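You operate a simulated robot arm through the tools that you are given. There is no shell and no other tool. Be economical: measure what you need, move in short steps, check, and stop when the job is done.

Carry out the task below with a simulated robot arm. There is one attempt and no reset: what you move stays moved.

TASK
Wind the film back, put that reel on its peg and load the 1947 reel.
Fine: wind back before the gate opens; gate shut at the end; the lamp stays on, the dials as they are. Where these are worked on the way, their far stop is far enough and under half their travel is too little: film gate.

Only the result counts: the job must be done as asked and must still hold three seconds after the hand-in. Knocking over, shifting, dropping, spilling or breaking anything else fails it.

THE ROBOT
A 6-joint arm with a two-finger parallel gripper, fixed in place. Base frame: the origin is at the foot of the arm, x ahead of it, y to its left, z up. Readings come in m, degrees, newtons and seconds.
With the tool pointing down near the work surface it reaches from about 0.14 to 0.58 m from the base axis. Its first joint turns from -66.0 to 66.0 degrees. Payload 2.1 kg.
The TCP is the grasp point between the finger pads, 0.03 m short of the fingertips. In the tool frame z runs along the fingers and y along their closing line. The gripper opens to 0.094 m. The fingers are 0.028 m wide and 0.01 m thick; the gripper's body (0.05 by 0.096 m) begins 0.055 m behind the TCP.
Orientation is that of the tool frame in the base frame, as a unit quaternion [w, x, y, z]. With the fingers straight down and closing along the base's y, the tool's x points along the base's -x, its y along +y and its z along -z.

THE INTERFACE
- The arm moves only by the tool apply_moves. Its argument "motion" is a list of rows, each an object (a shift or turn left out is 0, a gripper value left out holds the last) with "xyz": the shift along the tool's x, y, z in mm, a list of three; "angular": the turn, a rotation vector about the tool's x, y, z in degrees, a list of three; "gripper": the closure in counts, from 0 (fully open) to 255 (shut). In form: [{"xyz": [x, y, z], "angular": [wx, wy, wz], "gripper": gripper}, ...]. A call has 1 to 12 rows; each row is the pose to reach, as a shift and turn from the pose commanded when the call began, along the tool's axes at that moment. Rows are played at 5 a second. More than 0.05 m and 8.6 degrees between two rows, or a gripper value outside its range, and nothing of the call is played. A pose out of reach is approached as far as the arm can. The call stops where the force on the tool passes 40 N (or 10 N more than at its start, if that is more) or the arm is blocked; 0.2 s more then pass. Each finger travels about 0.072 m/s and halts on what it meets, pressing with about 28 N; the grip force reading is that of the motor and also rises with nothing between the fingers. The clock runs only during rows and for 0.2 s after the last one: add rows that repeat a pose to give the fingers time. It gives the time, the measured TCP pose, the force on the tool (base axes), the opening and the grip force at its end, in the units of the frame above (readings bear some noise), with the torque about the TCP (base axes, N m) and any sound that the robot's microphone picked up, and new pictures: "views" is both (left out), scene, wrist or none.
- Cameras (640 x 400 px; columns grow to the right, rows downward): "scene" is fixed at [0.0499, -0.3689, 0.4791]; the picture's right is [0.82, -0.58, 0.00], its down [-0.35, -0.50, -0.80] and it looks along [0.46, 0.65, -0.61] (base axes); focal length 231 px, centre (320, 200). "wrist" rides on the gripper at [0.076, 0.014, -0.102] in the tool frame; the picture's right is [-0.18, 0.98, 0.00], its down [-0.75, -0.14, -0.64] and it looks along [-0.63, -0.12, 0.77] (tool axes); focal length 243 px, centre (320, 200). There is no depth. A picture from a camera that has moved, and an enlarged one, comes with that camera's place and axes in the base frame and with its lens.
- zoom(camera, box): a new picture of the part [left, top, right, bottom] of that camera's present view, enlarged. No time passes.
- job_done(): hands the job in; it is judged then, once.

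Go step by step. Nothing tells you positions but the pictures and the camera data: compare them with the known pose of the tool, close in by small moves and look again before you grip or let go. The budget is 120 turns and 200 pictures, counting those below and the enlarged ones. Unless the task says otherwise, let go and move clear before handing in, and close with one line.

The tools are called after "Call:" by a JSON object that holds its "op" and its "data". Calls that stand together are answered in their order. apply_moves: Moves the arm, as the interface text tells. Its arguments: {"type":"object","properties":{"motion":{"type":"array"},"views":{"type":"string","enum":["both","scene","wrist","none"]}},"required":["motion"]} The other tools are called the same way: zoom (camera, box) takes an enlarged picture of a part of a camera's view; job_done () hands the job in.

At the start:

```text
time_s: 0.0
eef_pos: [0.3104, -0.0079, 0.3464]
tool_rot: [0.0, 0.0, 1.0, 0.0]
contact_force: [-1.1, 0.5, -0.5]
moment: [-0.03, 0.03, 0.01]
opening: 0.0939
grasp_force: 0.0
```

scene: 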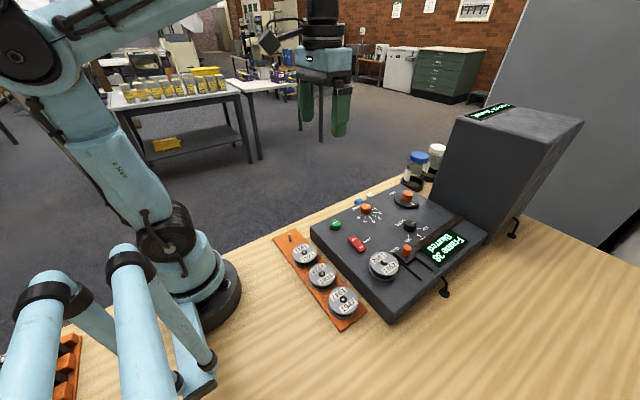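
wrist: 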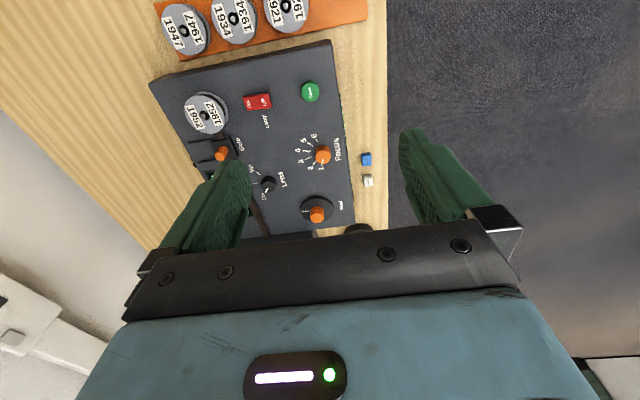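

I see a film reader panel with a reel on its spindle, a reel rack with three reels and an empty peg, a gate slider, dials and a crank. I'll zoom in to read the details.

Call:
{"op": "zoom", "data": {"camera": "scene", "box": [260, 180, 500, 330]}}

Call:
{"op": "zoom", "data": {"camera": "wrist", "box": [140, 0, 380, 150]}}

Call:
{"op": "zoom", "data": {"camera": "wrist", "box": [180, 90, 380, 240]}}

Call:
{"op": "zoom", "data": {"camera": "scene", "box": [400, 90, 560, 270]}}

```text
2.67 times, centred on (380, 255) of scene
camera zoom: at [0.0499, -0.3689, 0.4791], right [0.82, -0.58, 0.0], down [-0.35, -0.5, -0.8], along [0.46, 0.65, -0.61], focal length 616 px, centre (160, 53)
```

zoom: 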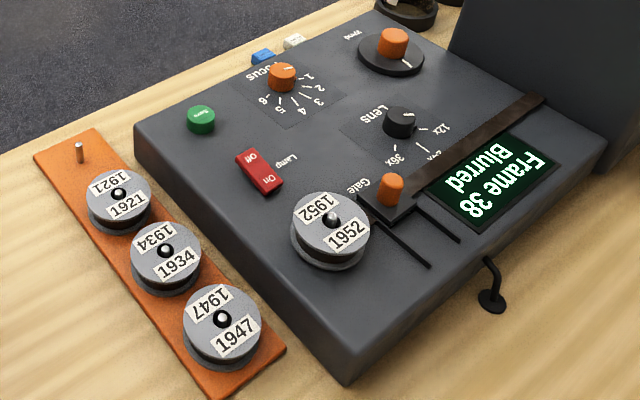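

```text
2.67 times, centred on (260, 75) of wrist
camera zoom: at [0.2335, 0.0083, 0.4479], right [0.18, 0.98, 0.0], down [0.75, -0.14, 0.64], along [0.63, -0.12, -0.77], focal length 647 px, centre (480, 533)
```

zoom: 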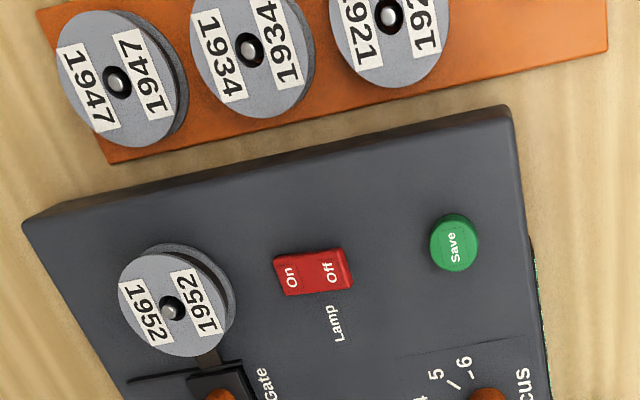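

```text
2.67 times, centred on (280, 165) of wrist
camera zoom: at [0.2335, 0.0083, 0.4479], right [0.18, 0.98, 0.0], down [0.75, -0.14, 0.64], along [0.63, -0.12, -0.77], focal length 647 px, centre (427, 293)
```

zoom: 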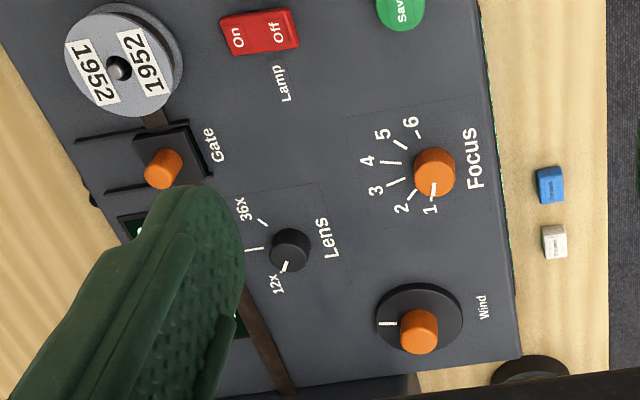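

```text
2.22 times, centred on (480, 180) of scene
camera zoom: at [0.0499, -0.3689, 0.4791], right [0.82, -0.58, 0.0], down [-0.35, -0.5, -0.8], along [0.46, 0.65, -0.61], focal length 513 px, centre (-36, 244)
```

zoom: 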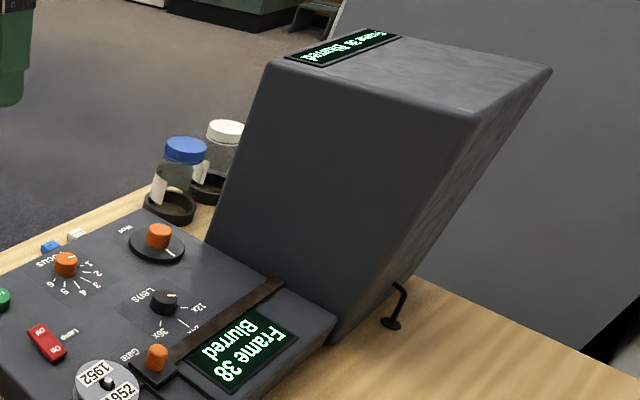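

The Wind knob looks coaxial, near (0.58, -0.065, 0.066), and the display reads "Frame 38". I'll move nearer and refine that position.

Call:
{"op": "apply_moves", "data": {"motion": [{"xyz": [-40, -8, 20]}, {"xyz": [-80, -16, 40]}, {"xyz": [-120, -25, 60]}, {"xyz": [-160, -35, 80]}, {"xyz": [-200, -45, 105]}, {"xyz": [-230, -57, 130]}, {"xyz": [-230, -57, 130]}]}}

```text
time_s: 1.6
eef_pos: [0.5408, -0.0669, 0.2157]
tool_rot: [0.0, 0.0, 1.0, 0.0]
contact_force: [0.2, 0.7, 0.0]
moment: [-0.04, 0.0, 0.02]
opening: 0.0938
grasp_force: 0.1
camera wrist: at [0.4648, -0.0516, 0.3178], right [0.18, 0.98, 0.0], down [0.75, -0.14, 0.64], along [0.63, -0.12, -0.77], focal length 243 px, centre (320, 200)
```

scene: 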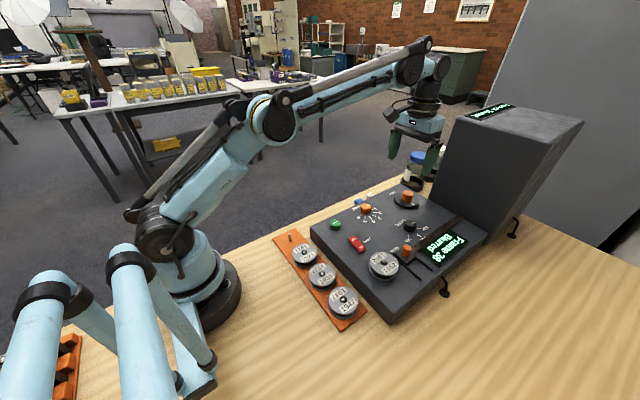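
wrist: 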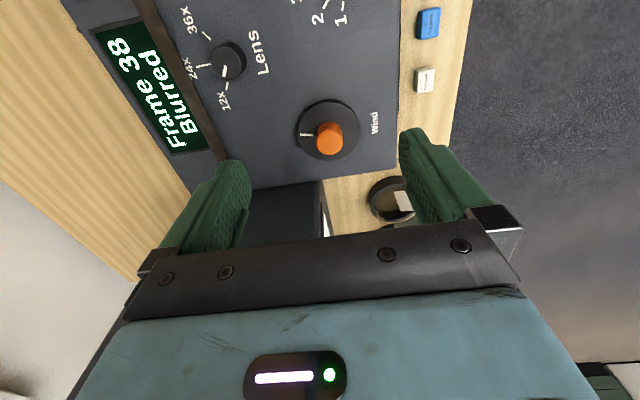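

The wrist view puts the Wind knob near (0.584, -0.064). I'll move above it, going down to z = 0.12.

Call:
{"op": "apply_moves", "data": {"motion": [{"xyz": [-22, 2, 25]}, {"xyz": [-44, 3, 50]}, {"xyz": [-44, 3, 75]}, {"xyz": [-44, 3, 95]}, {"xyz": [-44, 3, 95]}]}}

Call:
{"op": "zoom", "data": {"camera": "scene", "box": [350, 130, 470, 220]}}

```text
time_s: 2.8
eef_pos: [0.5845, -0.0635, 0.1205]
tool_rot: [0.0, 0.0, 1.0, 0.0]
contact_force: [0.3, -1.2, -0.1]
moment: [0.01, -0.02, -0.01]
opening: 0.0939
grasp_force: 0.1
out of reach, approached as far as the arm can: row 2, 3
camera wrist: at [0.5081, -0.047, 0.2222], right [0.18, 0.98, 0.0], down [0.75, -0.14, 0.64], along [0.63, -0.12, -0.77], focal length 243 px, centre (320, 200)
```

scene: 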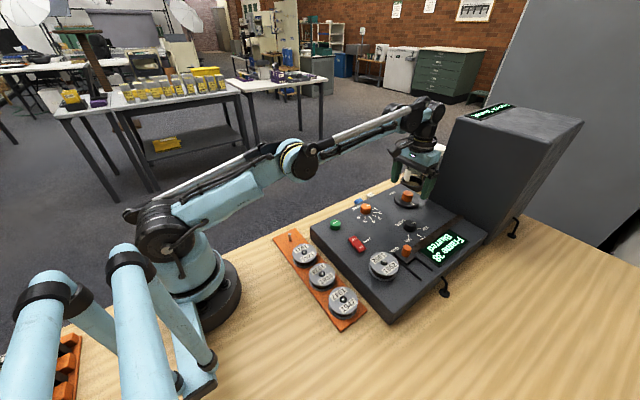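
wrist: 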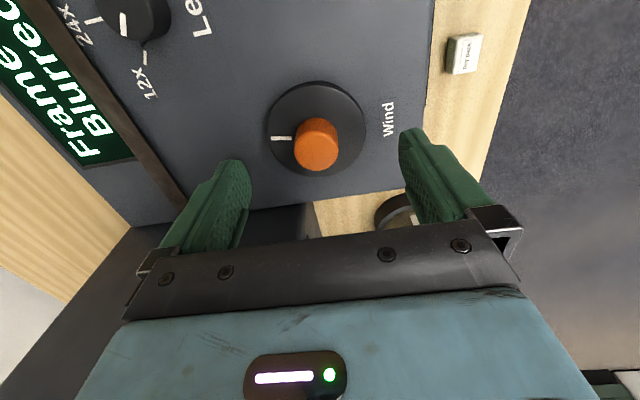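

```text
4.44 times, centred on (410, 175) of scene
camera zoom: at [0.0499, -0.3689, 0.4791], right [0.82, -0.58, 0.0], down [-0.35, -0.5, -0.8], along [0.46, 0.65, -0.61], focal length 1026 px, centre (-80, 311)
```

zoom: 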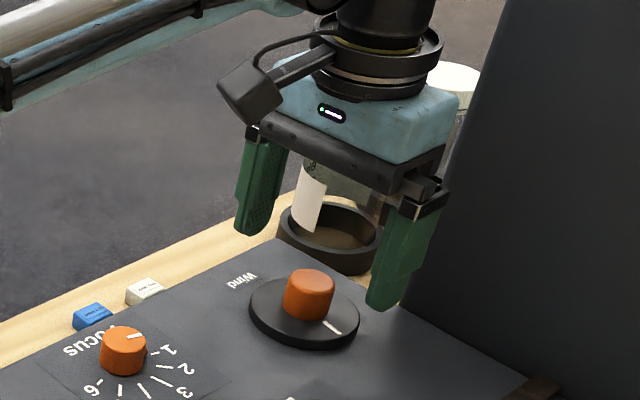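

The knob is between the open fingers in plan. I'll descend to TCP z of about 0.088 with the fingers part closed, then check.

Call:
{"op": "apply_moves", "data": {"motion": [{"xyz": [0, 0, 10], "gripper": 80}, {"xyz": [0, 0, 20]}, {"xyz": [0, 0, 32]}, {"xyz": [0, 0, 32]}]}}

Call:
{"op": "zoom", "data": {"camera": "scene", "box": [350, 130, 470, 220]}}

```text
time_s: 3.8
eef_pos: [0.5844, -0.0609, 0.0905]
tool_rot: [0.0, 0.0, 1.0, -0.001]
contact_force: [-0.1, 0.1, -0.1]
moment: [0.02, 0.0, -0.01]
opening: 0.0648
grasp_force: 0.1
camera wrist: at [0.5077, -0.0467, 0.1918], right [0.18, 0.98, 0.0], down [0.75, -0.14, 0.64], along [0.63, -0.12, -0.77], focal length 243 px, centre (320, 200)
```

scene: 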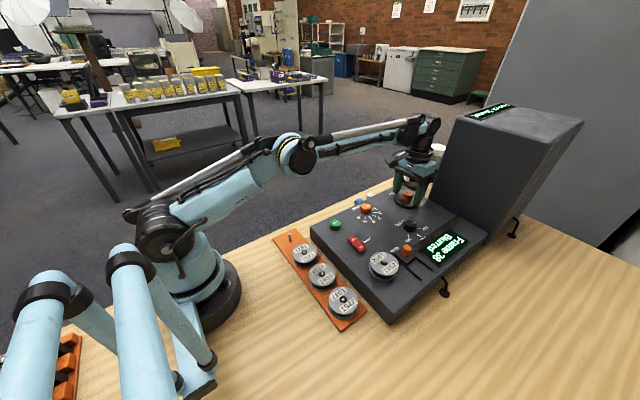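
wrist: 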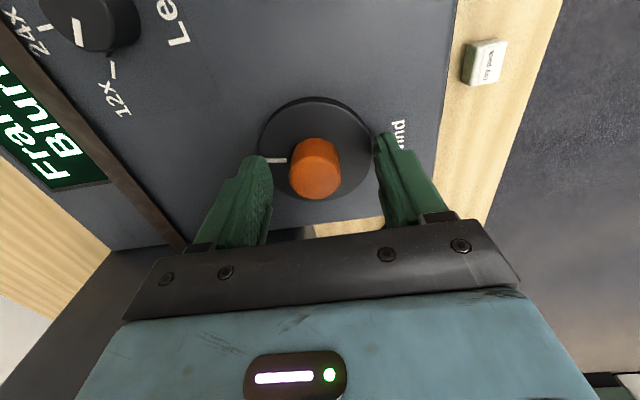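

```text
4.44 times, centred on (410, 175) of scene
camera zoom: at [0.0499, -0.3689, 0.4791], right [0.82, -0.58, 0.0], down [-0.35, -0.5, -0.8], along [0.46, 0.65, -0.61], focal length 1026 px, centre (-80, 311)
```

zoom: 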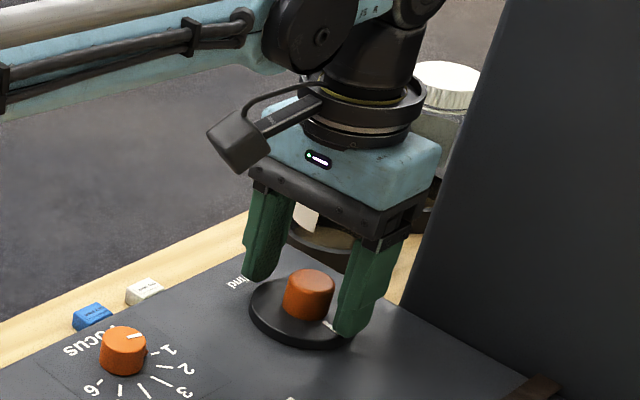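

The fingers straddle the knob, with the tips just above the disc. I'll grip and turn a little counterclockwise to see which way the frame count goes.

Call:
{"op": "apply_moves", "data": {"motion": [{"xyz": [0, 0, 2], "gripper": 200}, {"xyz": [0, 0, 2], "gripper": 200}, {"xyz": [0, 0, 2], "gripper": 200}, {"xyz": [0, 0, 2], "angular": [0, 0, -8]}, {"xyz": [0, 0, 2], "angular": [0, 0, -16]}, {"xyz": [0, 0, 2], "angular": [0, 0, -24]}, {"xyz": [0, 0, 2], "angular": [0, 0, -32]}, {"xyz": [0, 0, 2], "angular": [0, 0, -40]}, {"xyz": [0, 0, 2], "angular": [0, 0, -40]}]}}

Call:
{"op": "zoom", "data": {"camera": "scene", "box": [350, 130, 510, 290]}}

```text
time_s: 4.9
eef_pos: [0.5854, -0.0646, 0.0892]
tool_rot: [0.0, -0.092, 0.996, -0.004]
contact_force: [3.3, -5.0, 7.2]
moment: [0.0, 0.04, -0.05]
opening: 0.031
grasp_force: 9.3
stopped in row 5: the force on the tool passed its limit at 42 N (the readings are from after the stop); the commanded pose is now the measured one
camera wrist: at [0.5058, -0.0627, 0.1907], right [0.0, 1.0, -0.01], down [0.77, 0.0, 0.64], along [0.64, -0.01, -0.77], focal length 243 px, centre (320, 200)
```

scene: 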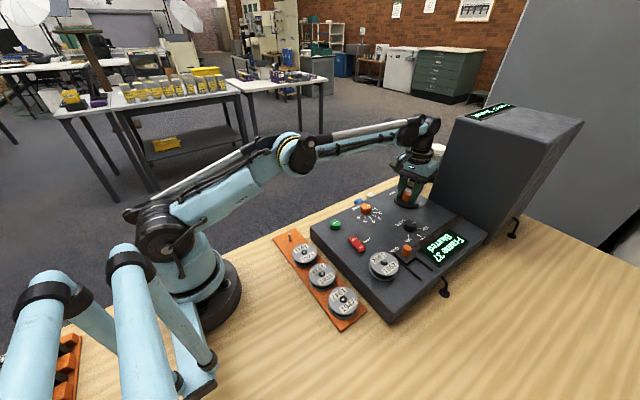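
wrist: 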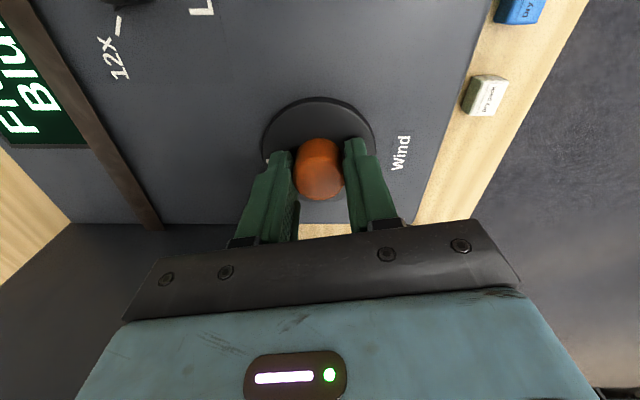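

```text
2.50 times, centred on (430, 210) of scene
camera zoom: at [0.0499, -0.3689, 0.4791], right [0.82, -0.58, 0.0], down [-0.35, -0.5, -0.8], along [0.46, 0.65, -0.61], focal length 577 px, centre (45, 175)
```

zoom: 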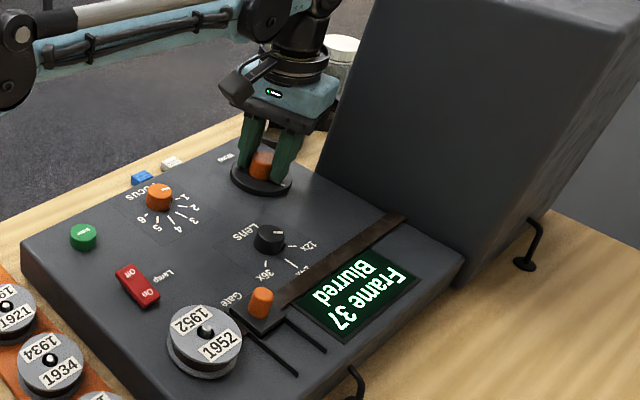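

Counterclockwise lowers the count, so that is winding back (now 37). I'll continue turning.

Call:
{"op": "apply_moves", "data": {"motion": [{"xyz": [0, 0, -1], "angular": [0, 0, -7]}, {"xyz": [0, 0, -1], "angular": [0, 0, -14]}, {"xyz": [0, 0, -1], "angular": [0, 0, -21]}, {"xyz": [0, 0, -1], "angular": [0, 0, -28]}, {"xyz": [0, 0, -1], "angular": [0, 0, -35]}, {"xyz": [0, 0, -1], "angular": [0, 0, -42]}, {"xyz": [0, 0, -1], "angular": [0, 0, -49]}, {"xyz": [0, 0, -1], "angular": [0, 0, -56]}, {"xyz": [0, 0, -1], "angular": [0, 0, -63]}, {"xyz": [0, 0, -1], "angular": [0, 0, -70]}, {"xyz": [0, 0, -1], "angular": [0, 0, -70]}], "views": "none"}}

Call:
{"op": "zoom", "data": {"camera": "scene", "box": [350, 130, 510, 290]}}

```text
time_s: 7.3
eef_pos: [0.5847, -0.0657, 0.0894]
tool_rot: [0.0, -0.646, 0.763, -0.005]
contact_force: [17.8, -22.8, -8.3]
moment: [0.07, -0.59, -0.01]
opening: 0.0294
grasp_force: 44.8
```

```text
2.50 times, centred on (430, 210) of scene
camera zoom: at [0.0499, -0.3689, 0.4791], right [0.82, -0.58, 0.0], down [-0.35, -0.5, -0.8], along [0.46, 0.65, -0.61], focal length 577 px, centre (45, 175)
```

zoom: 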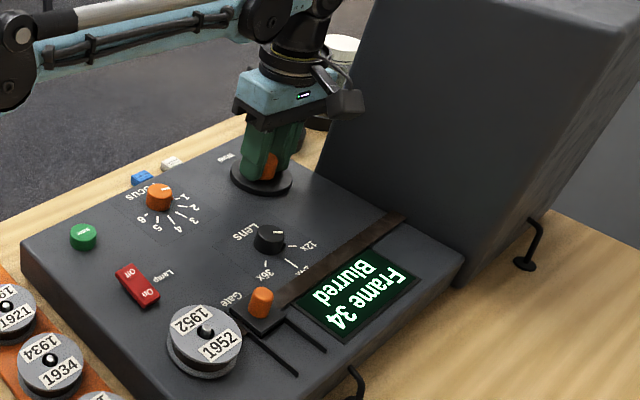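

About 20° per frame, so more than two full turns are needed. I'll turn a bit further, release, unwind the wrist clockwise and regrip; the camera must stay clear of the housing.

Call:
{"op": "apply_moves", "data": {"motion": [{"xyz": [0, -1.5, 0], "angular": [0, 0, -8]}, {"xyz": [0, -1.5, 0], "angular": [0, 0, -16]}, {"xyz": [0, -1.5, 0], "angular": [0, 0, -24]}, {"xyz": [0, -1.5, 0], "angular": [0, 0, -24], "gripper": 110}, {"xyz": [0, -1.5, 0], "angular": [0, 0, -24], "gripper": 110}, {"xyz": [0, -1.5, -4], "angular": [0, 0, -24], "gripper": 110}]}}

Call:
{"op": "zoom", "data": {"camera": "scene", "box": [350, 130, 510, 290]}}

```text
time_s: 8.7
eef_pos: [0.5853, -0.0635, 0.0944]
tool_rot: [0.001, 0.791, -0.611, 0.001]
contact_force: [0.0, -0.2, -0.2]
moment: [0.0, 0.0, 0.01]
opening: 0.0535
grasp_force: 0.1
camera wrist: at [0.5907, -0.1389, 0.1956], right [-1.0, -0.07, 0.0], down [-0.05, 0.77, 0.64], along [-0.04, 0.64, -0.77], focal length 243 px, centre (320, 200)
```

scene: 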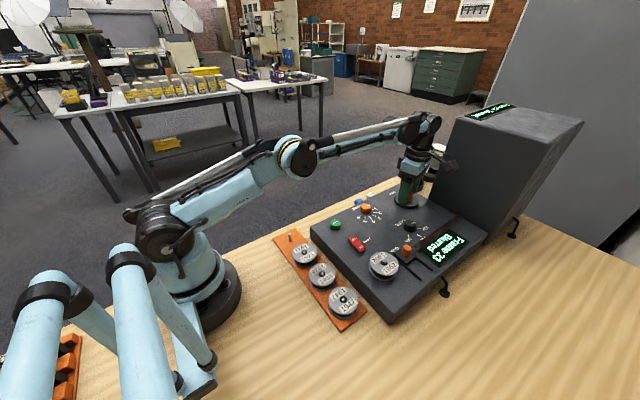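
wrist: 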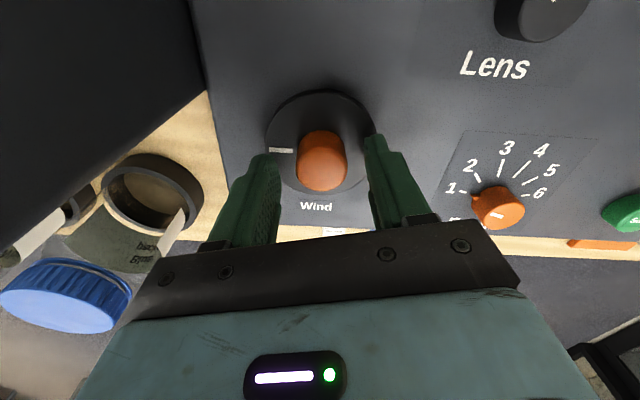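

```text
2.50 times, centred on (430, 210) of scene
camera zoom: at [0.0499, -0.3689, 0.4791], right [0.82, -0.58, 0.0], down [-0.35, -0.5, -0.8], along [0.46, 0.65, -0.61], focal length 577 px, centre (45, 175)
```

zoom: 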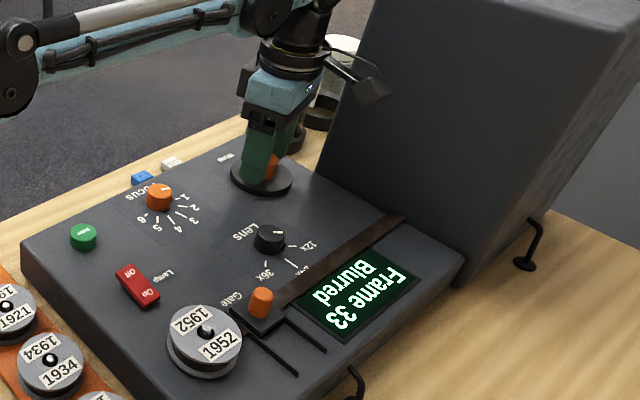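

Frame 33, so about 18° per frame. I'll unwind the wrist clockwise around the open knob.

Call:
{"op": "apply_moves", "data": {"motion": [{"angular": [0, 0, 8.5]}, {"angular": [0, 0, 17]}, {"angular": [0, 0, 25.5]}, {"angular": [0, 0, 34]}, {"angular": [0, 0, 42.5]}, {"angular": [0, 0, 51]}, {"angular": [0, 0, 59.5]}, {"angular": [0, 0, 68]}, {"angular": [0, 0, 76.5]}, {"angular": [0, 0, 85]}, {"angular": [0, 0, 93.5]}, {"angular": [0, 0, 102]}], "views": "none"}}

Call:
{"op": "apply_moves", "data": {"motion": [{"angular": [0, 0, 8.5]}, {"angular": [0, 0, 17]}, {"angular": [0, 0, 25.5]}, {"angular": [0, 0, 34]}, {"angular": [0, 0, 42.5]}, {"angular": [0, 0, 51]}, {"angular": [0, 0, 59.5]}, {"angular": [0, 0, 68]}, {"angular": [0, 0, 76.5]}, {"angular": [0, 0, 85]}, {"angular": [0, 0, 93.5]}, {"angular": [0, 0, 102]}]}}

```text
time_s: 11.3
eef_pos: [0.5854, -0.062, 0.0937]
tool_rot: [0.0, -0.021, 1.0, -0.002]
contact_force: [0.6, -0.7, -0.8]
moment: [0.0, 0.0, -0.04]
opening: 0.0533
grasp_force: 0.1
```

```text
time_s: 13.9
eef_pos: [0.5856, -0.0633, 0.0938]
tool_rot: [0.002, 0.764, 0.645, -0.001]
contact_force: [0.1, 0.8, -0.8]
moment: [0.0, -0.03, 0.0]
opening: 0.0535
grasp_force: 0.1
camera wrist: at [0.6115, 0.0109, 0.1953], right [0.94, -0.35, 0.0], down [-0.27, -0.72, 0.64], along [-0.22, -0.61, -0.76], focal length 243 px, centre (320, 200)
```

scene: 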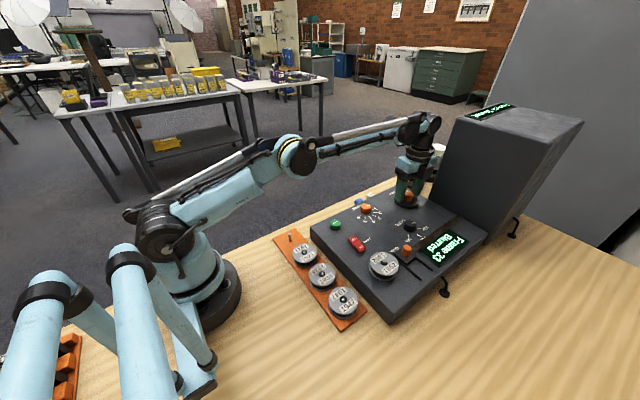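
wrist: 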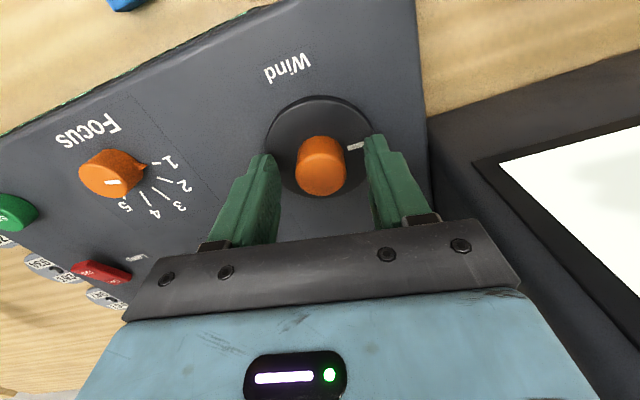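

Clear. I'll unwind another 30°, lower, grip and start turning counterclockwise.

Call:
{"op": "apply_moves", "data": {"motion": [{"angular": [0, 0, 8]}, {"angular": [0, 0, 16]}, {"angular": [0, 0, 24]}, {"xyz": [0, 0, 4], "angular": [0, 0, 30]}, {"xyz": [0, 0, 4], "angular": [0, 0, 30], "gripper": 200}, {"xyz": [0, 0, 4], "angular": [0, 0, 30]}, {"xyz": [0, 0, 4], "angular": [0, 0, 30]}], "views": "none"}}

Call:
{"op": "apply_moves", "data": {"motion": [{"angular": [0, 0, -8.5]}, {"angular": [0, 0, -17]}, {"angular": [0, 0, -25.5]}, {"angular": [0, 0, -34]}, {"angular": [0, 0, -42.5]}, {"angular": [0, 0, -51]}, {"angular": [0, 0, -59.5]}, {"angular": [0, 0, -68]}, {"angular": [0, 0, -76.5]}, {"angular": [0, 0, -85]}, {"angular": [0, 0, -93.5]}, {"angular": [0, 0, -102]}], "views": "scene"}}

```text
time_s: 15.5
eef_pos: [0.5851, -0.0639, 0.0906]
tool_rot: [0.001, 0.904, 0.427, 0.0]
contact_force: [2.6, -1.8, -0.2]
moment: [-0.04, -0.1, 0.04]
opening: 0.0294
grasp_force: 45.3
```

```text
time_s: 18.1
eef_pos: [0.5842, -0.0649, 0.0898]
tool_rot: [0.001, 0.237, 0.972, -0.004]
contact_force: [-9.3, -10.3, 0.4]
moment: [-0.28, 0.39, -0.29]
opening: 0.0295
grasp_force: 45.1
```

scene: 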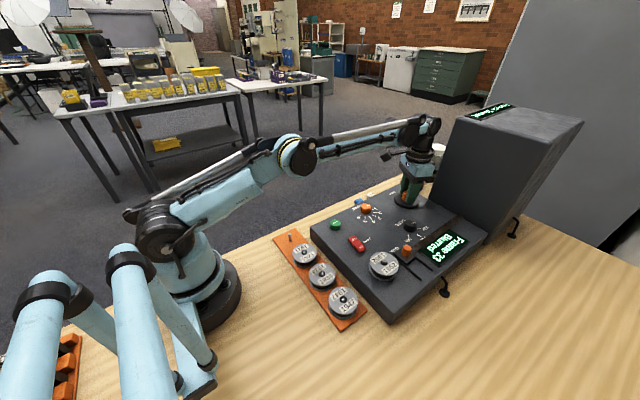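

Call:
{"op": "zoom", "data": {"camera": "scene", "box": [350, 130, 510, 290]}}

Call:
{"op": "apply_moves", "data": {"motion": [{"angular": [0, 0, -8.5]}, {"angular": [0, 0, -17]}, {"angular": [0, 0, -25.5]}, {"angular": [0, 0, -34]}, {"angular": [0, 0, -42.5]}, {"angular": [0, 0, -51]}, {"angular": [0, 0, -59.5]}, {"angular": [0, 0, -68]}, {"angular": [0, 0, -76.5]}, {"angular": [0, 0, -85]}, {"angular": [0, 0, -93.5]}, {"angular": [0, 0, -102]}], "views": "none"}}

Call:
{"op": "zoom", "data": {"camera": "scene", "box": [350, 130, 510, 290]}}

```text
2.50 times, centred on (430, 210) of scene
camera zoom: at [0.0499, -0.3689, 0.4791], right [0.82, -0.58, 0.0], down [-0.35, -0.5, -0.8], along [0.46, 0.65, -0.61], focal length 577 px, centre (45, 175)
```

zoom: 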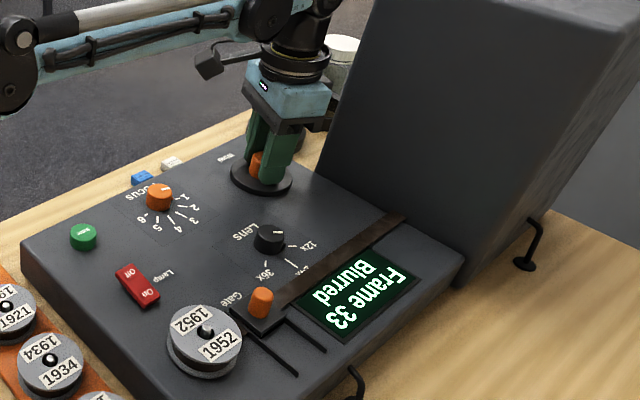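

```text
time_s: 20.7
eef_pos: [0.5863, -0.0633, 0.0899]
tool_rot: [0.0, -0.606, 0.795, -0.001]
contact_force: [11.1, -6.7, 4.4]
moment: [-0.23, -0.35, -0.54]
opening: 0.0296
grasp_force: 45.0
```

```text
2.50 times, centred on (430, 210) of scene
camera zoom: at [0.0499, -0.3689, 0.4791], right [0.82, -0.58, 0.0], down [-0.35, -0.5, -0.8], along [0.46, 0.65, -0.61], focal length 577 px, centre (45, 175)
```

zoom: 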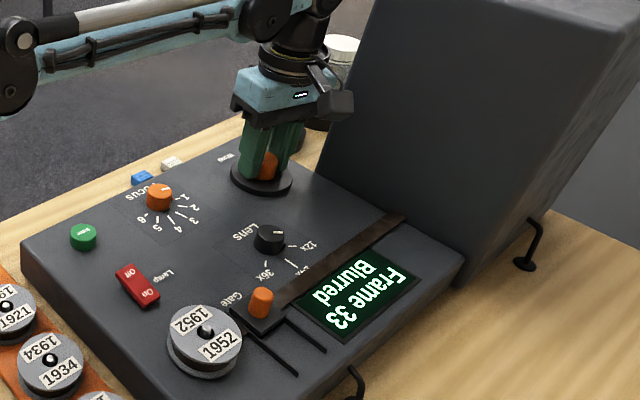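

The count stuck at 33 through this turn. I need to see whether the knob moved or slipped, so I'll look at the mark.

Call:
{"op": "apply_moves", "data": {"motion": [{"gripper": 110}, {"gripper": 110}, {"xyz": [0, 0, -4]}]}}

Call:
{"op": "zoom", "data": {"camera": "scene", "box": [415, 220, 485, 280]}}

Call:
{"op": "zoom", "data": {"camera": "scene", "box": [450, 90, 550, 140]}}

```text
time_s: 21.5
eef_pos: [0.586, -0.0642, 0.094]
tool_rot: [-0.001, -0.606, 0.795, -0.002]
contact_force: [-1.8, -0.1, -0.8]
moment: [0.0, -0.01, -0.02]
opening: 0.0534
grasp_force: 0.0
camera wrist: at [0.551, -0.132, 0.1957], right [-0.9, 0.44, 0.0], down [0.34, 0.69, 0.64], along [0.28, 0.57, -0.77], focal length 243 px, centre (320, 200)
```

scene: 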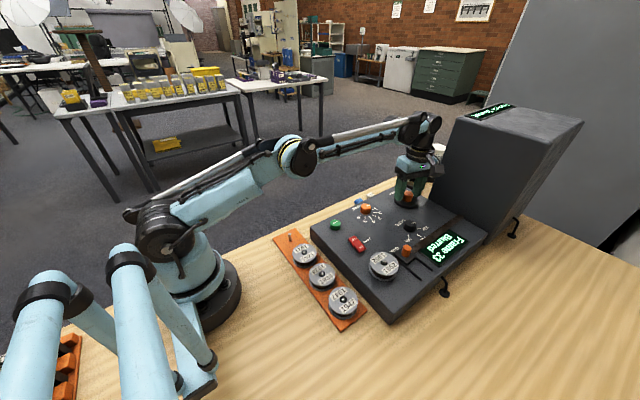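
wrist: 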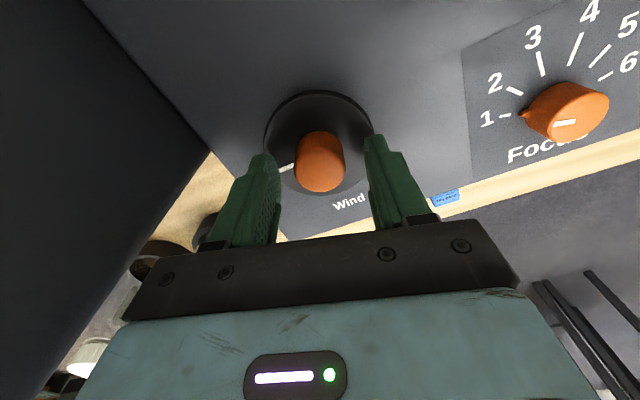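

```text
6.67 times, centred on (450, 250) of scene
camera zoom: at [0.0499, -0.3689, 0.4791], right [0.82, -0.58, 0.0], down [-0.35, -0.5, -0.8], along [0.46, 0.65, -0.61], focal length 1540 px, centre (-547, -133)
```

zoom: 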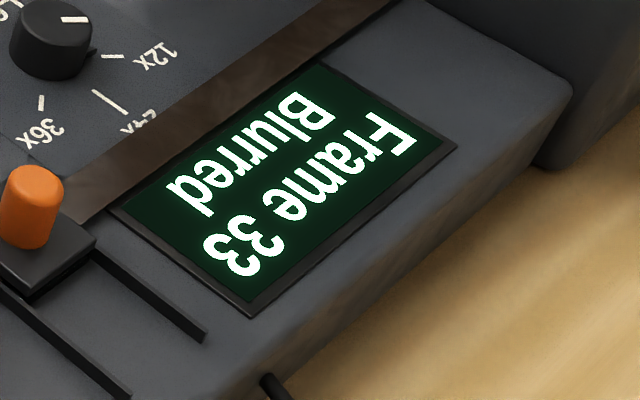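

```text
6.40 times, centred on (500, 115) of scene
camera zoom: at [0.0499, -0.3689, 0.4791], right [0.82, -0.58, 0.0], down [-0.35, -0.5, -0.8], along [0.46, 0.65, -0.61], focal length 1478 px, centre (-832, 744)
```

zoom: 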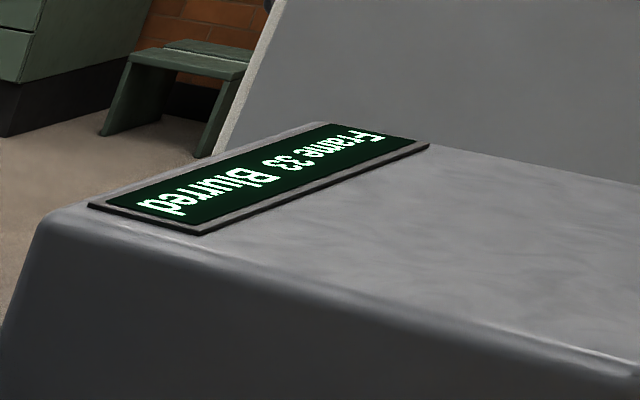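

The mark sits against a stop at +x, so the knob has limited travel. I'll turn it clockwise a bit and watch how the count responds.

Call:
{"op": "apply_moves", "data": {"motion": [{"xyz": [0, 0, 4]}, {"xyz": [0, 0, 4], "gripper": 200}, {"xyz": [0, 0, 4]}, {"xyz": [0, 0, 4]}, {"xyz": [0, 0, 4], "angular": [0, 0, 8]}, {"xyz": [0, 0, 4], "angular": [0, 0, 16]}, {"xyz": [0, 0, 4], "angular": [0, 0, 24]}, {"xyz": [0, 0, 4], "angular": [0, 0, 32]}, {"xyz": [0, 0, 4], "angular": [0, 0, 40]}, {"xyz": [0, 0, 4], "angular": [0, 0, 40]}], "views": "wrist"}}

Call:
{"op": "zoom", "data": {"camera": "scene", "box": [350, 130, 510, 290]}}

```text
time_s: 23.7
eef_pos: [0.5856, -0.0644, 0.0881]
tool_rot: [0.003, -0.296, 0.955, -0.004]
contact_force: [18.8, -5.2, 10.9]
moment: [-0.49, -0.17, 0.04]
opening: 0.0294
grasp_force: 45.1
camera wrist: at [0.514, -0.0941, 0.191], right [-0.4, 0.91, -0.01], down [0.7, 0.31, 0.64], along [0.59, 0.26, -0.77], focal length 243 px, centre (320, 200)
```

wrist: 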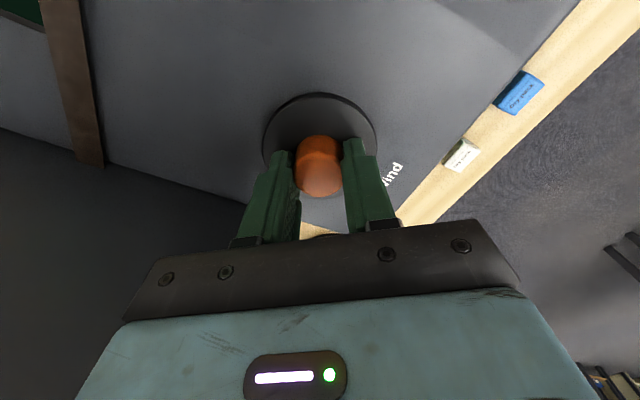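

```text
2.50 times, centred on (430, 210) of scene
camera zoom: at [0.0498, -0.3689, 0.4791], right [0.82, -0.58, 0.0], down [-0.35, -0.5, -0.8], along [0.46, 0.65, -0.61], focal length 577 px, centre (45, 175)
```

zoom: 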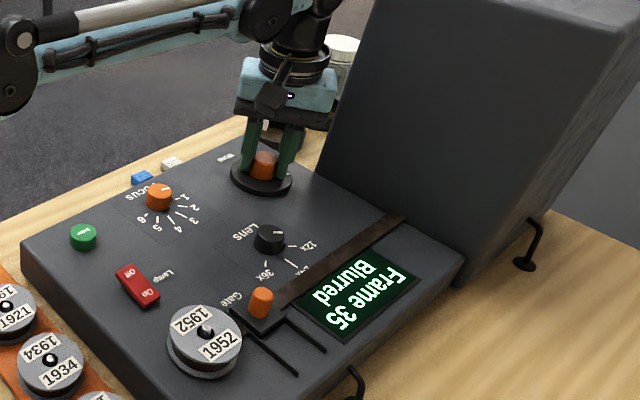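

Turning clockwise raised it to 35, so the count follows the knob's position. I'll explore the clockwise range to understand the travel.

Call:
{"op": "apply_moves", "data": {"motion": [{"angular": [0, 0, 8.5], "xyz": [0, 0, -1.5]}, {"angular": [0, 0, 17], "xyz": [0, 0, -1.5]}, {"angular": [0, 0, 25.5], "xyz": [0, 0, -1.5]}, {"angular": [0, 0, 34], "xyz": [0, 0, -1.5]}, {"angular": [0, 0, 42.5], "xyz": [0, 0, -1.5]}, {"angular": [0, 0, 51], "xyz": [0, 0, -1.5]}, {"angular": [0, 0, 59.5], "xyz": [0, 0, -1.5]}, {"angular": [0, 0, 68], "xyz": [0, 0, -1.5]}, {"angular": [0, 0, 76.5], "xyz": [0, 0, -1.5]}, {"angular": [0, 0, 85], "xyz": [0, 0, -1.5]}, {"angular": [0, 0, 93.5], "xyz": [0, 0, -1.5]}, {"angular": [0, 0, 102], "xyz": [0, 0, -1.5]}], "views": "none"}}

Call:
{"op": "zoom", "data": {"camera": "scene", "box": [350, 130, 510, 290]}}

```text
time_s: 26.3
eef_pos: [0.5848, -0.0652, 0.0907]
tool_rot: [0.002, 0.556, 0.831, -0.003]
contact_force: [7.2, -16.4, 9.4]
moment: [-0.35, -0.22, 0.06]
opening: 0.0291
grasp_force: 44.5
```

```text
2.50 times, centred on (430, 210) of scene
camera zoom: at [0.0498, -0.3689, 0.4791], right [0.82, -0.58, 0.0], down [-0.35, -0.5, -0.8], along [0.46, 0.65, -0.61], focal length 577 px, centre (45, 175)
```

zoom: 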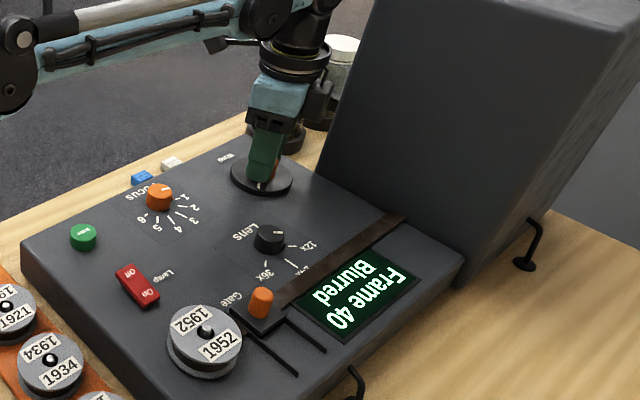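

Call:
{"op": "apply_moves", "data": {"motion": [{"angular": [0, 0, 8.5]}, {"angular": [0, 0, 17]}, {"angular": [0, 0, 25.5]}, {"angular": [0, 0, 34]}, {"angular": [0, 0, 42.5]}, {"angular": [0, 0, 51]}, {"angular": [0, 0, 59.5]}], "views": "wrist"}}

Call:
{"op": "zoom", "data": {"camera": "scene", "box": [350, 130, 510, 290]}}

```text
time_s: 27.9
eef_pos: [0.5853, -0.0641, 0.0922]
tool_rot: [0.003, 0.896, 0.445, -0.001]
contact_force: [9.7, -14.5, 22.4]
moment: [-1.05, 0.04, 0.0]
opening: 0.0291
grasp_force: 44.9
camera wrist: at [0.6424, -0.0104, 0.1928], right [0.67, -0.74, 0.01], down [-0.57, -0.51, 0.65], along [-0.47, -0.44, -0.76], focal length 243 px, centre (320, 200)
```

wrist: 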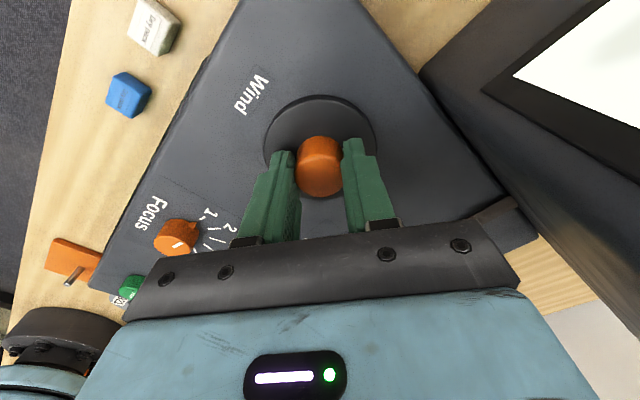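

```text
2.50 times, centred on (430, 210) of scene
camera zoom: at [0.0498, -0.3689, 0.4792], right [0.82, -0.58, 0.0], down [-0.35, -0.5, -0.8], along [0.46, 0.65, -0.61], focal length 577 px, centre (45, 175)
```

zoom: 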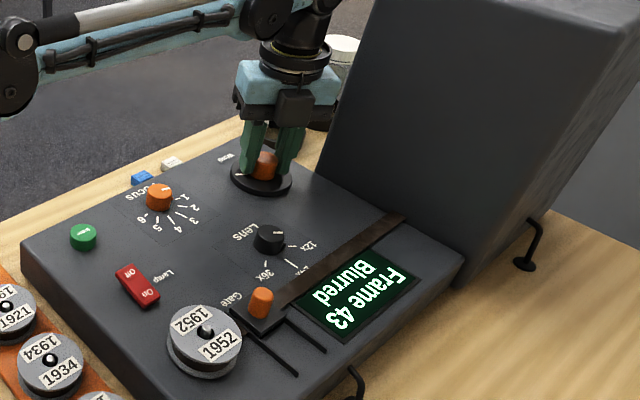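

Frame 43 now, at 20° per frame. I'll wind back in one long counterclockwise stroke to test whether the stop at 33 is real.

Call:
{"op": "apply_moves", "data": {"motion": [{"angular": [0, 0, -8.5], "xyz": [0, 0, 1.5]}, {"angular": [0, 0, -17], "xyz": [0, 0, 1.5]}, {"angular": [0, 0, -25.5], "xyz": [0, 0, 1.5]}, {"angular": [0, 0, -34], "xyz": [0, 0, 1.5]}, {"angular": [0, 0, -42.5], "xyz": [0, 0, 1.5]}, {"angular": [0, 0, -51], "xyz": [0, 0, 1.5]}, {"angular": [0, 0, -59.5], "xyz": [0, 0, 1.5]}, {"angular": [0, 0, -68], "xyz": [0, 0, 1.5]}, {"angular": [0, 0, -76.5], "xyz": [0, 0, 1.5]}, {"angular": [0, 0, -85], "xyz": [0, 0, 1.5]}, {"angular": [0, 0, -93.5], "xyz": [0, 0, 1.5]}, {"angular": [0, 0, -102], "xyz": [0, 0, 1.5]}], "views": "none"}}

Call:
{"op": "apply_moves", "data": {"motion": [{"angular": [0, 0, -8.5]}, {"angular": [0, 0, -17]}, {"angular": [0, 0, -25.5]}, {"angular": [0, 0, -34]}, {"angular": [0, 0, -42.5]}, {"angular": [0, 0, -51]}, {"angular": [0, 0, -59.5]}, {"angular": [0, 0, -68]}, {"angular": [0, 0, -76.5]}, {"angular": [0, 0, -85]}], "views": "none"}}

Call:
{"op": "zoom", "data": {"camera": "scene", "box": [350, 130, 510, 290]}}

Call:
{"op": "apply_moves", "data": {"motion": [{"angular": [0, 0, -8.5]}, {"angular": [0, 0, -17]}, {"angular": [0, 0, -25.5]}, {"angular": [0, 0, -34]}, {"angular": [0, 0, -42.5]}], "views": "none"}}

Call:
{"op": "zoom", "data": {"camera": "scene", "box": [350, 130, 510, 290]}}

```text
time_s: 30.5
eef_pos: [0.5843, -0.065, 0.0895]
tool_rot: [0.0, 0.215, 0.977, -0.003]
contact_force: [-20.0, -11.5, 31.9]
moment: [-0.61, 0.45, -0.01]
opening: 0.029
grasp_force: 44.5
```

```text
time_s: 32.7
eef_pos: [0.584, -0.066, 0.0893]
tool_rot: [-0.004, -0.501, 0.866, -0.003]
contact_force: [-19.9, -17.8, 8.2]
moment: [-0.07, 0.26, 0.02]
opening: 0.0291
grasp_force: 45.0
```

```text
2.50 times, centred on (430, 210) of scene
camera zoom: at [0.0498, -0.3689, 0.4791], right [0.82, -0.58, 0.0], down [-0.35, -0.5, -0.8], along [0.46, 0.65, -0.61], focal length 577 px, centre (45, 175)
```

zoom: 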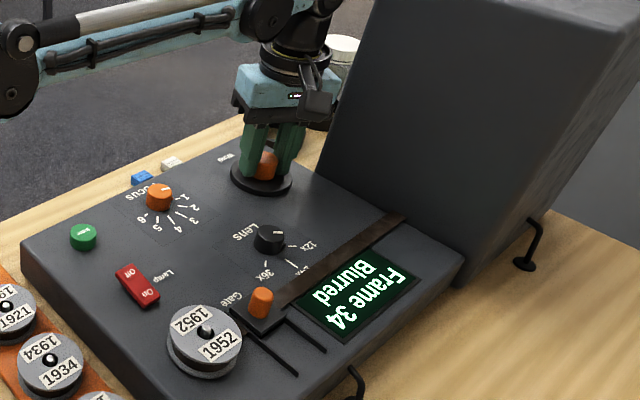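

```text
time_s: 33.9
eef_pos: [0.5846, -0.0616, 0.0892]
tool_rot: [0.001, 0.782, -0.624, -0.001]
contact_force: [-19.2, 2.5, 1.0]
moment: [-0.01, 0.59, -0.17]
opening: 0.0305
grasp_force: 8.7
```

```text
2.50 times, centred on (430, 210) of scene
camera zoom: at [0.0499, -0.3689, 0.4791], right [0.82, -0.58, 0.0], down [-0.35, -0.5, -0.8], along [0.46, 0.65, -0.61], focal length 577 px, centre (45, 175)
```

zoom: 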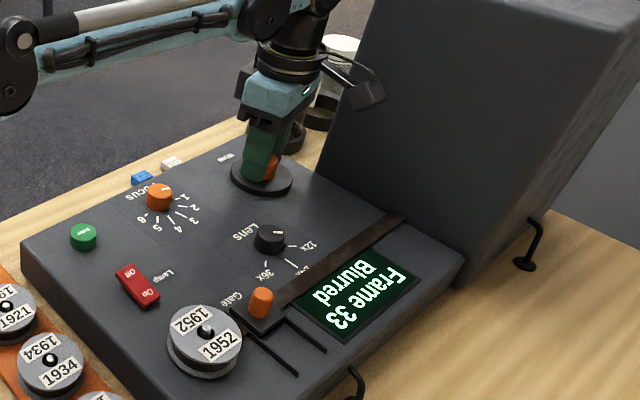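

The count stops at 33 both times, so it is a genuine stop. Before relying on it, I'll check what the display says towards the other end, regripping and turning clockwise.

Call:
{"op": "apply_moves", "data": {"motion": [{"gripper": 110}, {"gripper": 110}, {"xyz": [2.4, 0.5, 0], "gripper": 110}, {"xyz": [2.4, 0.5, 0], "gripper": 200}, {"xyz": [2.4, 0.5, 0]}, {"xyz": [2.4, 0.5, 0]}], "views": "none"}}

Call:
{"op": "apply_moves", "data": {"motion": [{"angular": [0, 0, 8.5]}, {"angular": [0, 0, 17]}, {"angular": [0, 0, 25.5]}, {"angular": [0, 0, 34]}, {"angular": [0, 0, 42.5]}, {"angular": [0, 0, 51]}, {"angular": [0, 0, 59.5]}, {"angular": [0, 0, 68]}, {"angular": [0, 0, 76.5]}, {"angular": [0, 0, 85]}, {"angular": [0, 0, 93.5]}, {"angular": [0, 0, 102]}], "views": "none"}}

Call:
{"op": "apply_moves", "data": {"motion": [{"angular": [0, 0, 8.5]}, {"angular": [0, 0, 17]}, {"angular": [0, 0, 25.5]}, {"angular": [0, 0, 34]}, {"angular": [0, 0, 42.5]}, {"angular": [0, 0, 51]}, {"angular": [0, 0, 59.5]}, {"angular": [0, 0, 68]}, {"angular": [0, 0, 76.5]}, {"angular": [0, 0, 85]}, {"angular": [0, 0, 93.5]}, {"angular": [0, 0, 102]}], "views": "none"}}

Call:
{"op": "apply_moves", "data": {"motion": [{"angular": [0, 0, 8.5]}, {"angular": [0, 0, 17]}, {"angular": [0, 0, 25.5]}, {"angular": [0, 0, 25.5], "gripper": 110}, {"angular": [0, 0, 25.5], "gripper": 110}]}}

Call:
{"op": "zoom", "data": {"camera": "scene", "box": [350, 130, 510, 290]}}

```text
time_s: 35.3
eef_pos: [0.5861, -0.0649, 0.0908]
tool_rot: [0.001, 0.781, -0.625, 0.001]
contact_force: [-1.7, 2.2, -1.2]
moment: [-0.14, 0.03, -0.02]
opening: 0.0298
grasp_force: 44.9
```

```text
time_s: 37.9
eef_pos: [0.5836, -0.0651, 0.0891]
tool_rot: [-0.003, -0.003, 1.0, -0.001]
contact_force: [-21.3, 11.9, 2.7]
moment: [0.24, 0.28, 0.05]
opening: 0.0296
grasp_force: 45.3
```

```text
time_s: 40.5
eef_pos: [0.5858, -0.0653, 0.0903]
tool_rot: [0.0, 0.775, 0.632, -0.001]
contact_force: [-12.6, 14.7, -4.9]
moment: [0.86, 0.26, 0.01]
opening: 0.0293
grasp_force: 44.4
```

```text
time_s: 41.7
eef_pos: [0.5856, -0.067, 0.0898]
tool_rot: [0.003, 0.895, 0.446, -0.001]
contact_force: [0.5, -0.3, 0.3]
moment: [-0.02, 0.01, -0.01]
opening: 0.0537
grasp_force: 0.1
camera wrist: at [0.642, -0.0134, 0.1907], right [0.67, -0.74, 0.0], down [-0.57, -0.51, 0.64], along [-0.47, -0.44, -0.77], focal length 243 px, centre (320, 200)
```

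scene: 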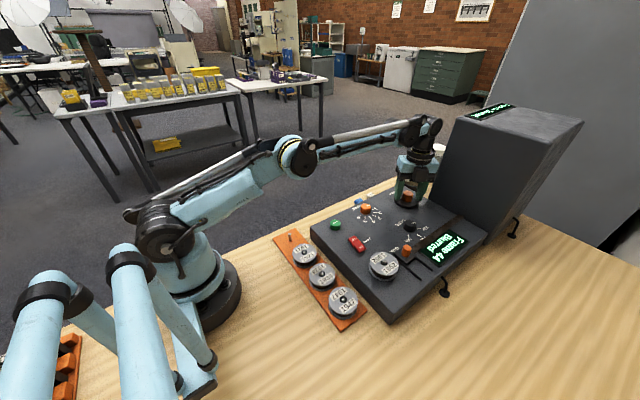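
wrist: 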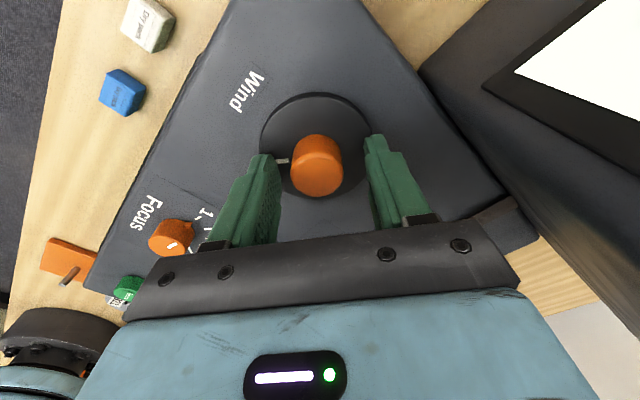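

```text
2.50 times, centred on (430, 210) of scene
camera zoom: at [0.0499, -0.3689, 0.4791], right [0.82, -0.58, 0.0], down [-0.35, -0.5, -0.8], along [0.46, 0.65, -0.61], focal length 577 px, centre (45, 175)
```

zoom: 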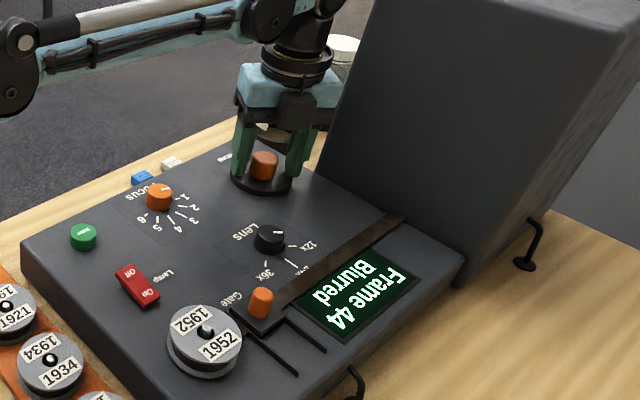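

Frame 44 at 228° of travel. I'll take one more clockwise stroke to find the other end.

Call:
{"op": "apply_moves", "data": {"motion": [{"xyz": [0, 0, -4], "angular": [0, 0, -8.5]}, {"xyz": [0, 0, -4], "angular": [0, 0, -17]}, {"xyz": [0, 0, -4], "angular": [0, 0, -25.5]}, {"xyz": [0, 0, -4], "angular": [0, 0, -34]}, {"xyz": [0, 0, -4], "angular": [0, 0, -42.5]}, {"xyz": [0, 0, -4], "angular": [0, 0, -51]}, {"xyz": [0, 0, -4], "angular": [0, 0, -59.5]}, {"xyz": [0, 0, -4], "angular": [0, 0, -68]}, {"xyz": [0, 0, -4], "angular": [0, 0, -76.5]}, {"xyz": [0, 0, -4], "angular": [0, 0, -85]}, {"xyz": [0, 0, -4], "angular": [0, 0, -93.5]}, {"xyz": [0, 0, -4], "angular": [0, 0, -102]}], "views": "none"}}

Call:
{"op": "apply_moves", "data": {"motion": [{"angular": [0, 0, -8.5]}, {"angular": [0, 0, -17]}, {"angular": [0, 0, -25.5]}, {"angular": [0, 0, -34]}, {"angular": [0, 0, -42.5]}, {"angular": [0, 0, -51]}, {"angular": [0, 0, -59.5]}, {"angular": [0, 0, -68]}, {"angular": [0, 0, -76.5], "xyz": [0, 0, 4]}, {"angular": [0, 0, -76.5], "xyz": [0, 0, 4], "gripper": 200}, {"angular": [0, 0, -76.5], "xyz": [0, 0, 4]}, {"angular": [0, 0, -76.5], "xyz": [0, 0, 4]}], "views": "none"}}

Call:
{"op": "apply_moves", "data": {"motion": [{"angular": [0, 0, 8.5]}, {"angular": [0, 0, 17]}, {"angular": [0, 0, 25.5]}, {"angular": [0, 0, 34]}, {"angular": [0, 0, 42.5]}, {"angular": [0, 0, 51]}, {"angular": [0, 0, 59.5]}, {"angular": [0, 0, 68]}, {"angular": [0, 0, 76.5]}, {"angular": [0, 0, 85]}, {"angular": [0, 0, 93.5]}, {"angular": [0, 0, 102]}], "views": "none"}}

Call:
{"op": "zoom", "data": {"camera": "scene", "box": [350, 130, 510, 290]}}

Call:
{"op": "apply_moves", "data": {"motion": [{"angular": [0, 0, 8.5]}, {"angular": [0, 0, 17]}, {"angular": [0, 0, 25.5]}, {"angular": [0, 0, 34]}, {"angular": [0, 0, 42.5]}, {"angular": [0, 0, 51]}, {"angular": [0, 0, 59.5]}, {"angular": [0, 0, 68]}, {"angular": [0, 0, 76.5]}, {"angular": [0, 0, 85]}, {"angular": [0, 0, 93.5]}], "views": "scene"}}

Call:
{"op": "zoom", "data": {"camera": "scene", "box": [350, 130, 510, 290]}}

```text
time_s: 44.3
eef_pos: [0.5846, -0.0654, 0.0936]
tool_rot: [0.0, 0.214, 0.977, -0.002]
contact_force: [-0.4, 0.2, -0.3]
moment: [0.02, -0.02, -0.01]
opening: 0.0535
grasp_force: 0.1
```

```text
time_s: 46.9
eef_pos: [0.5846, -0.0648, 0.089]
tool_rot: [-0.002, -0.435, 0.901, -0.001]
contact_force: [-12.8, 4.9, -2.2]
moment: [0.24, 0.34, 0.01]
opening: 0.0293
grasp_force: 44.5
```

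```text
time_s: 49.5
eef_pos: [0.5864, -0.0649, 0.0897]
tool_rot: [0.003, 0.428, 0.904, -0.001]
contact_force: [6.7, 9.1, 0.2]
moment: [0.29, -0.22, 0.29]
opening: 0.0296
grasp_force: 45.3
```

```text
2.50 times, centred on (430, 210) of scene
camera zoom: at [0.0499, -0.3689, 0.4791], right [0.82, -0.58, 0.0], down [-0.35, -0.5, -0.8], along [0.46, 0.65, -0.61], focal length 577 px, centre (45, 175)
```

zoom: 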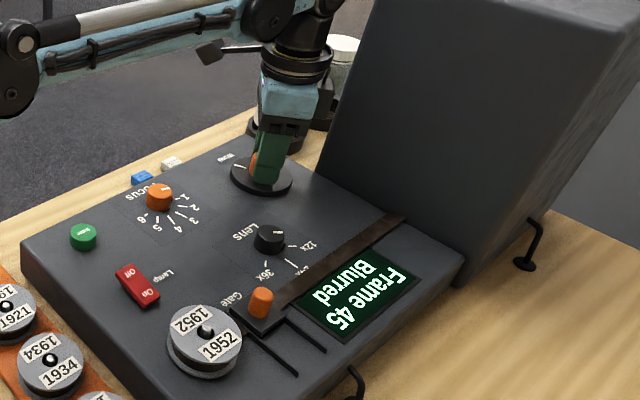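

```text
time_s: 51.9
eef_pos: [0.5849, -0.0647, 0.0898]
tool_rot: [0.001, 0.951, 0.309, 0.0]
contact_force: [-12.1, 10.6, 5.0]
moment: [0.32, 0.34, 0.22]
opening: 0.0296
grasp_force: 45.0
```

scene: 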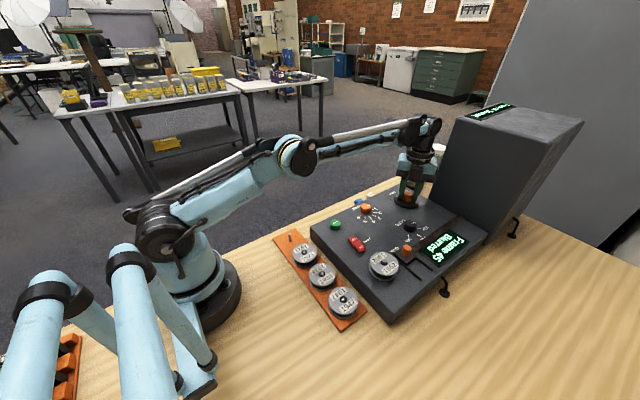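

```text
2.50 times, centred on (430, 210) of scene
camera zoom: at [0.0499, -0.3689, 0.4791], right [0.82, -0.58, 0.0], down [-0.35, -0.5, -0.8], along [0.46, 0.65, -0.61], focal length 577 px, centre (45, 175)
```

zoom: 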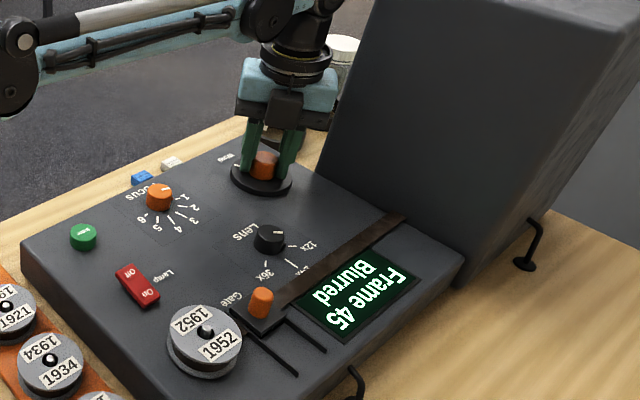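

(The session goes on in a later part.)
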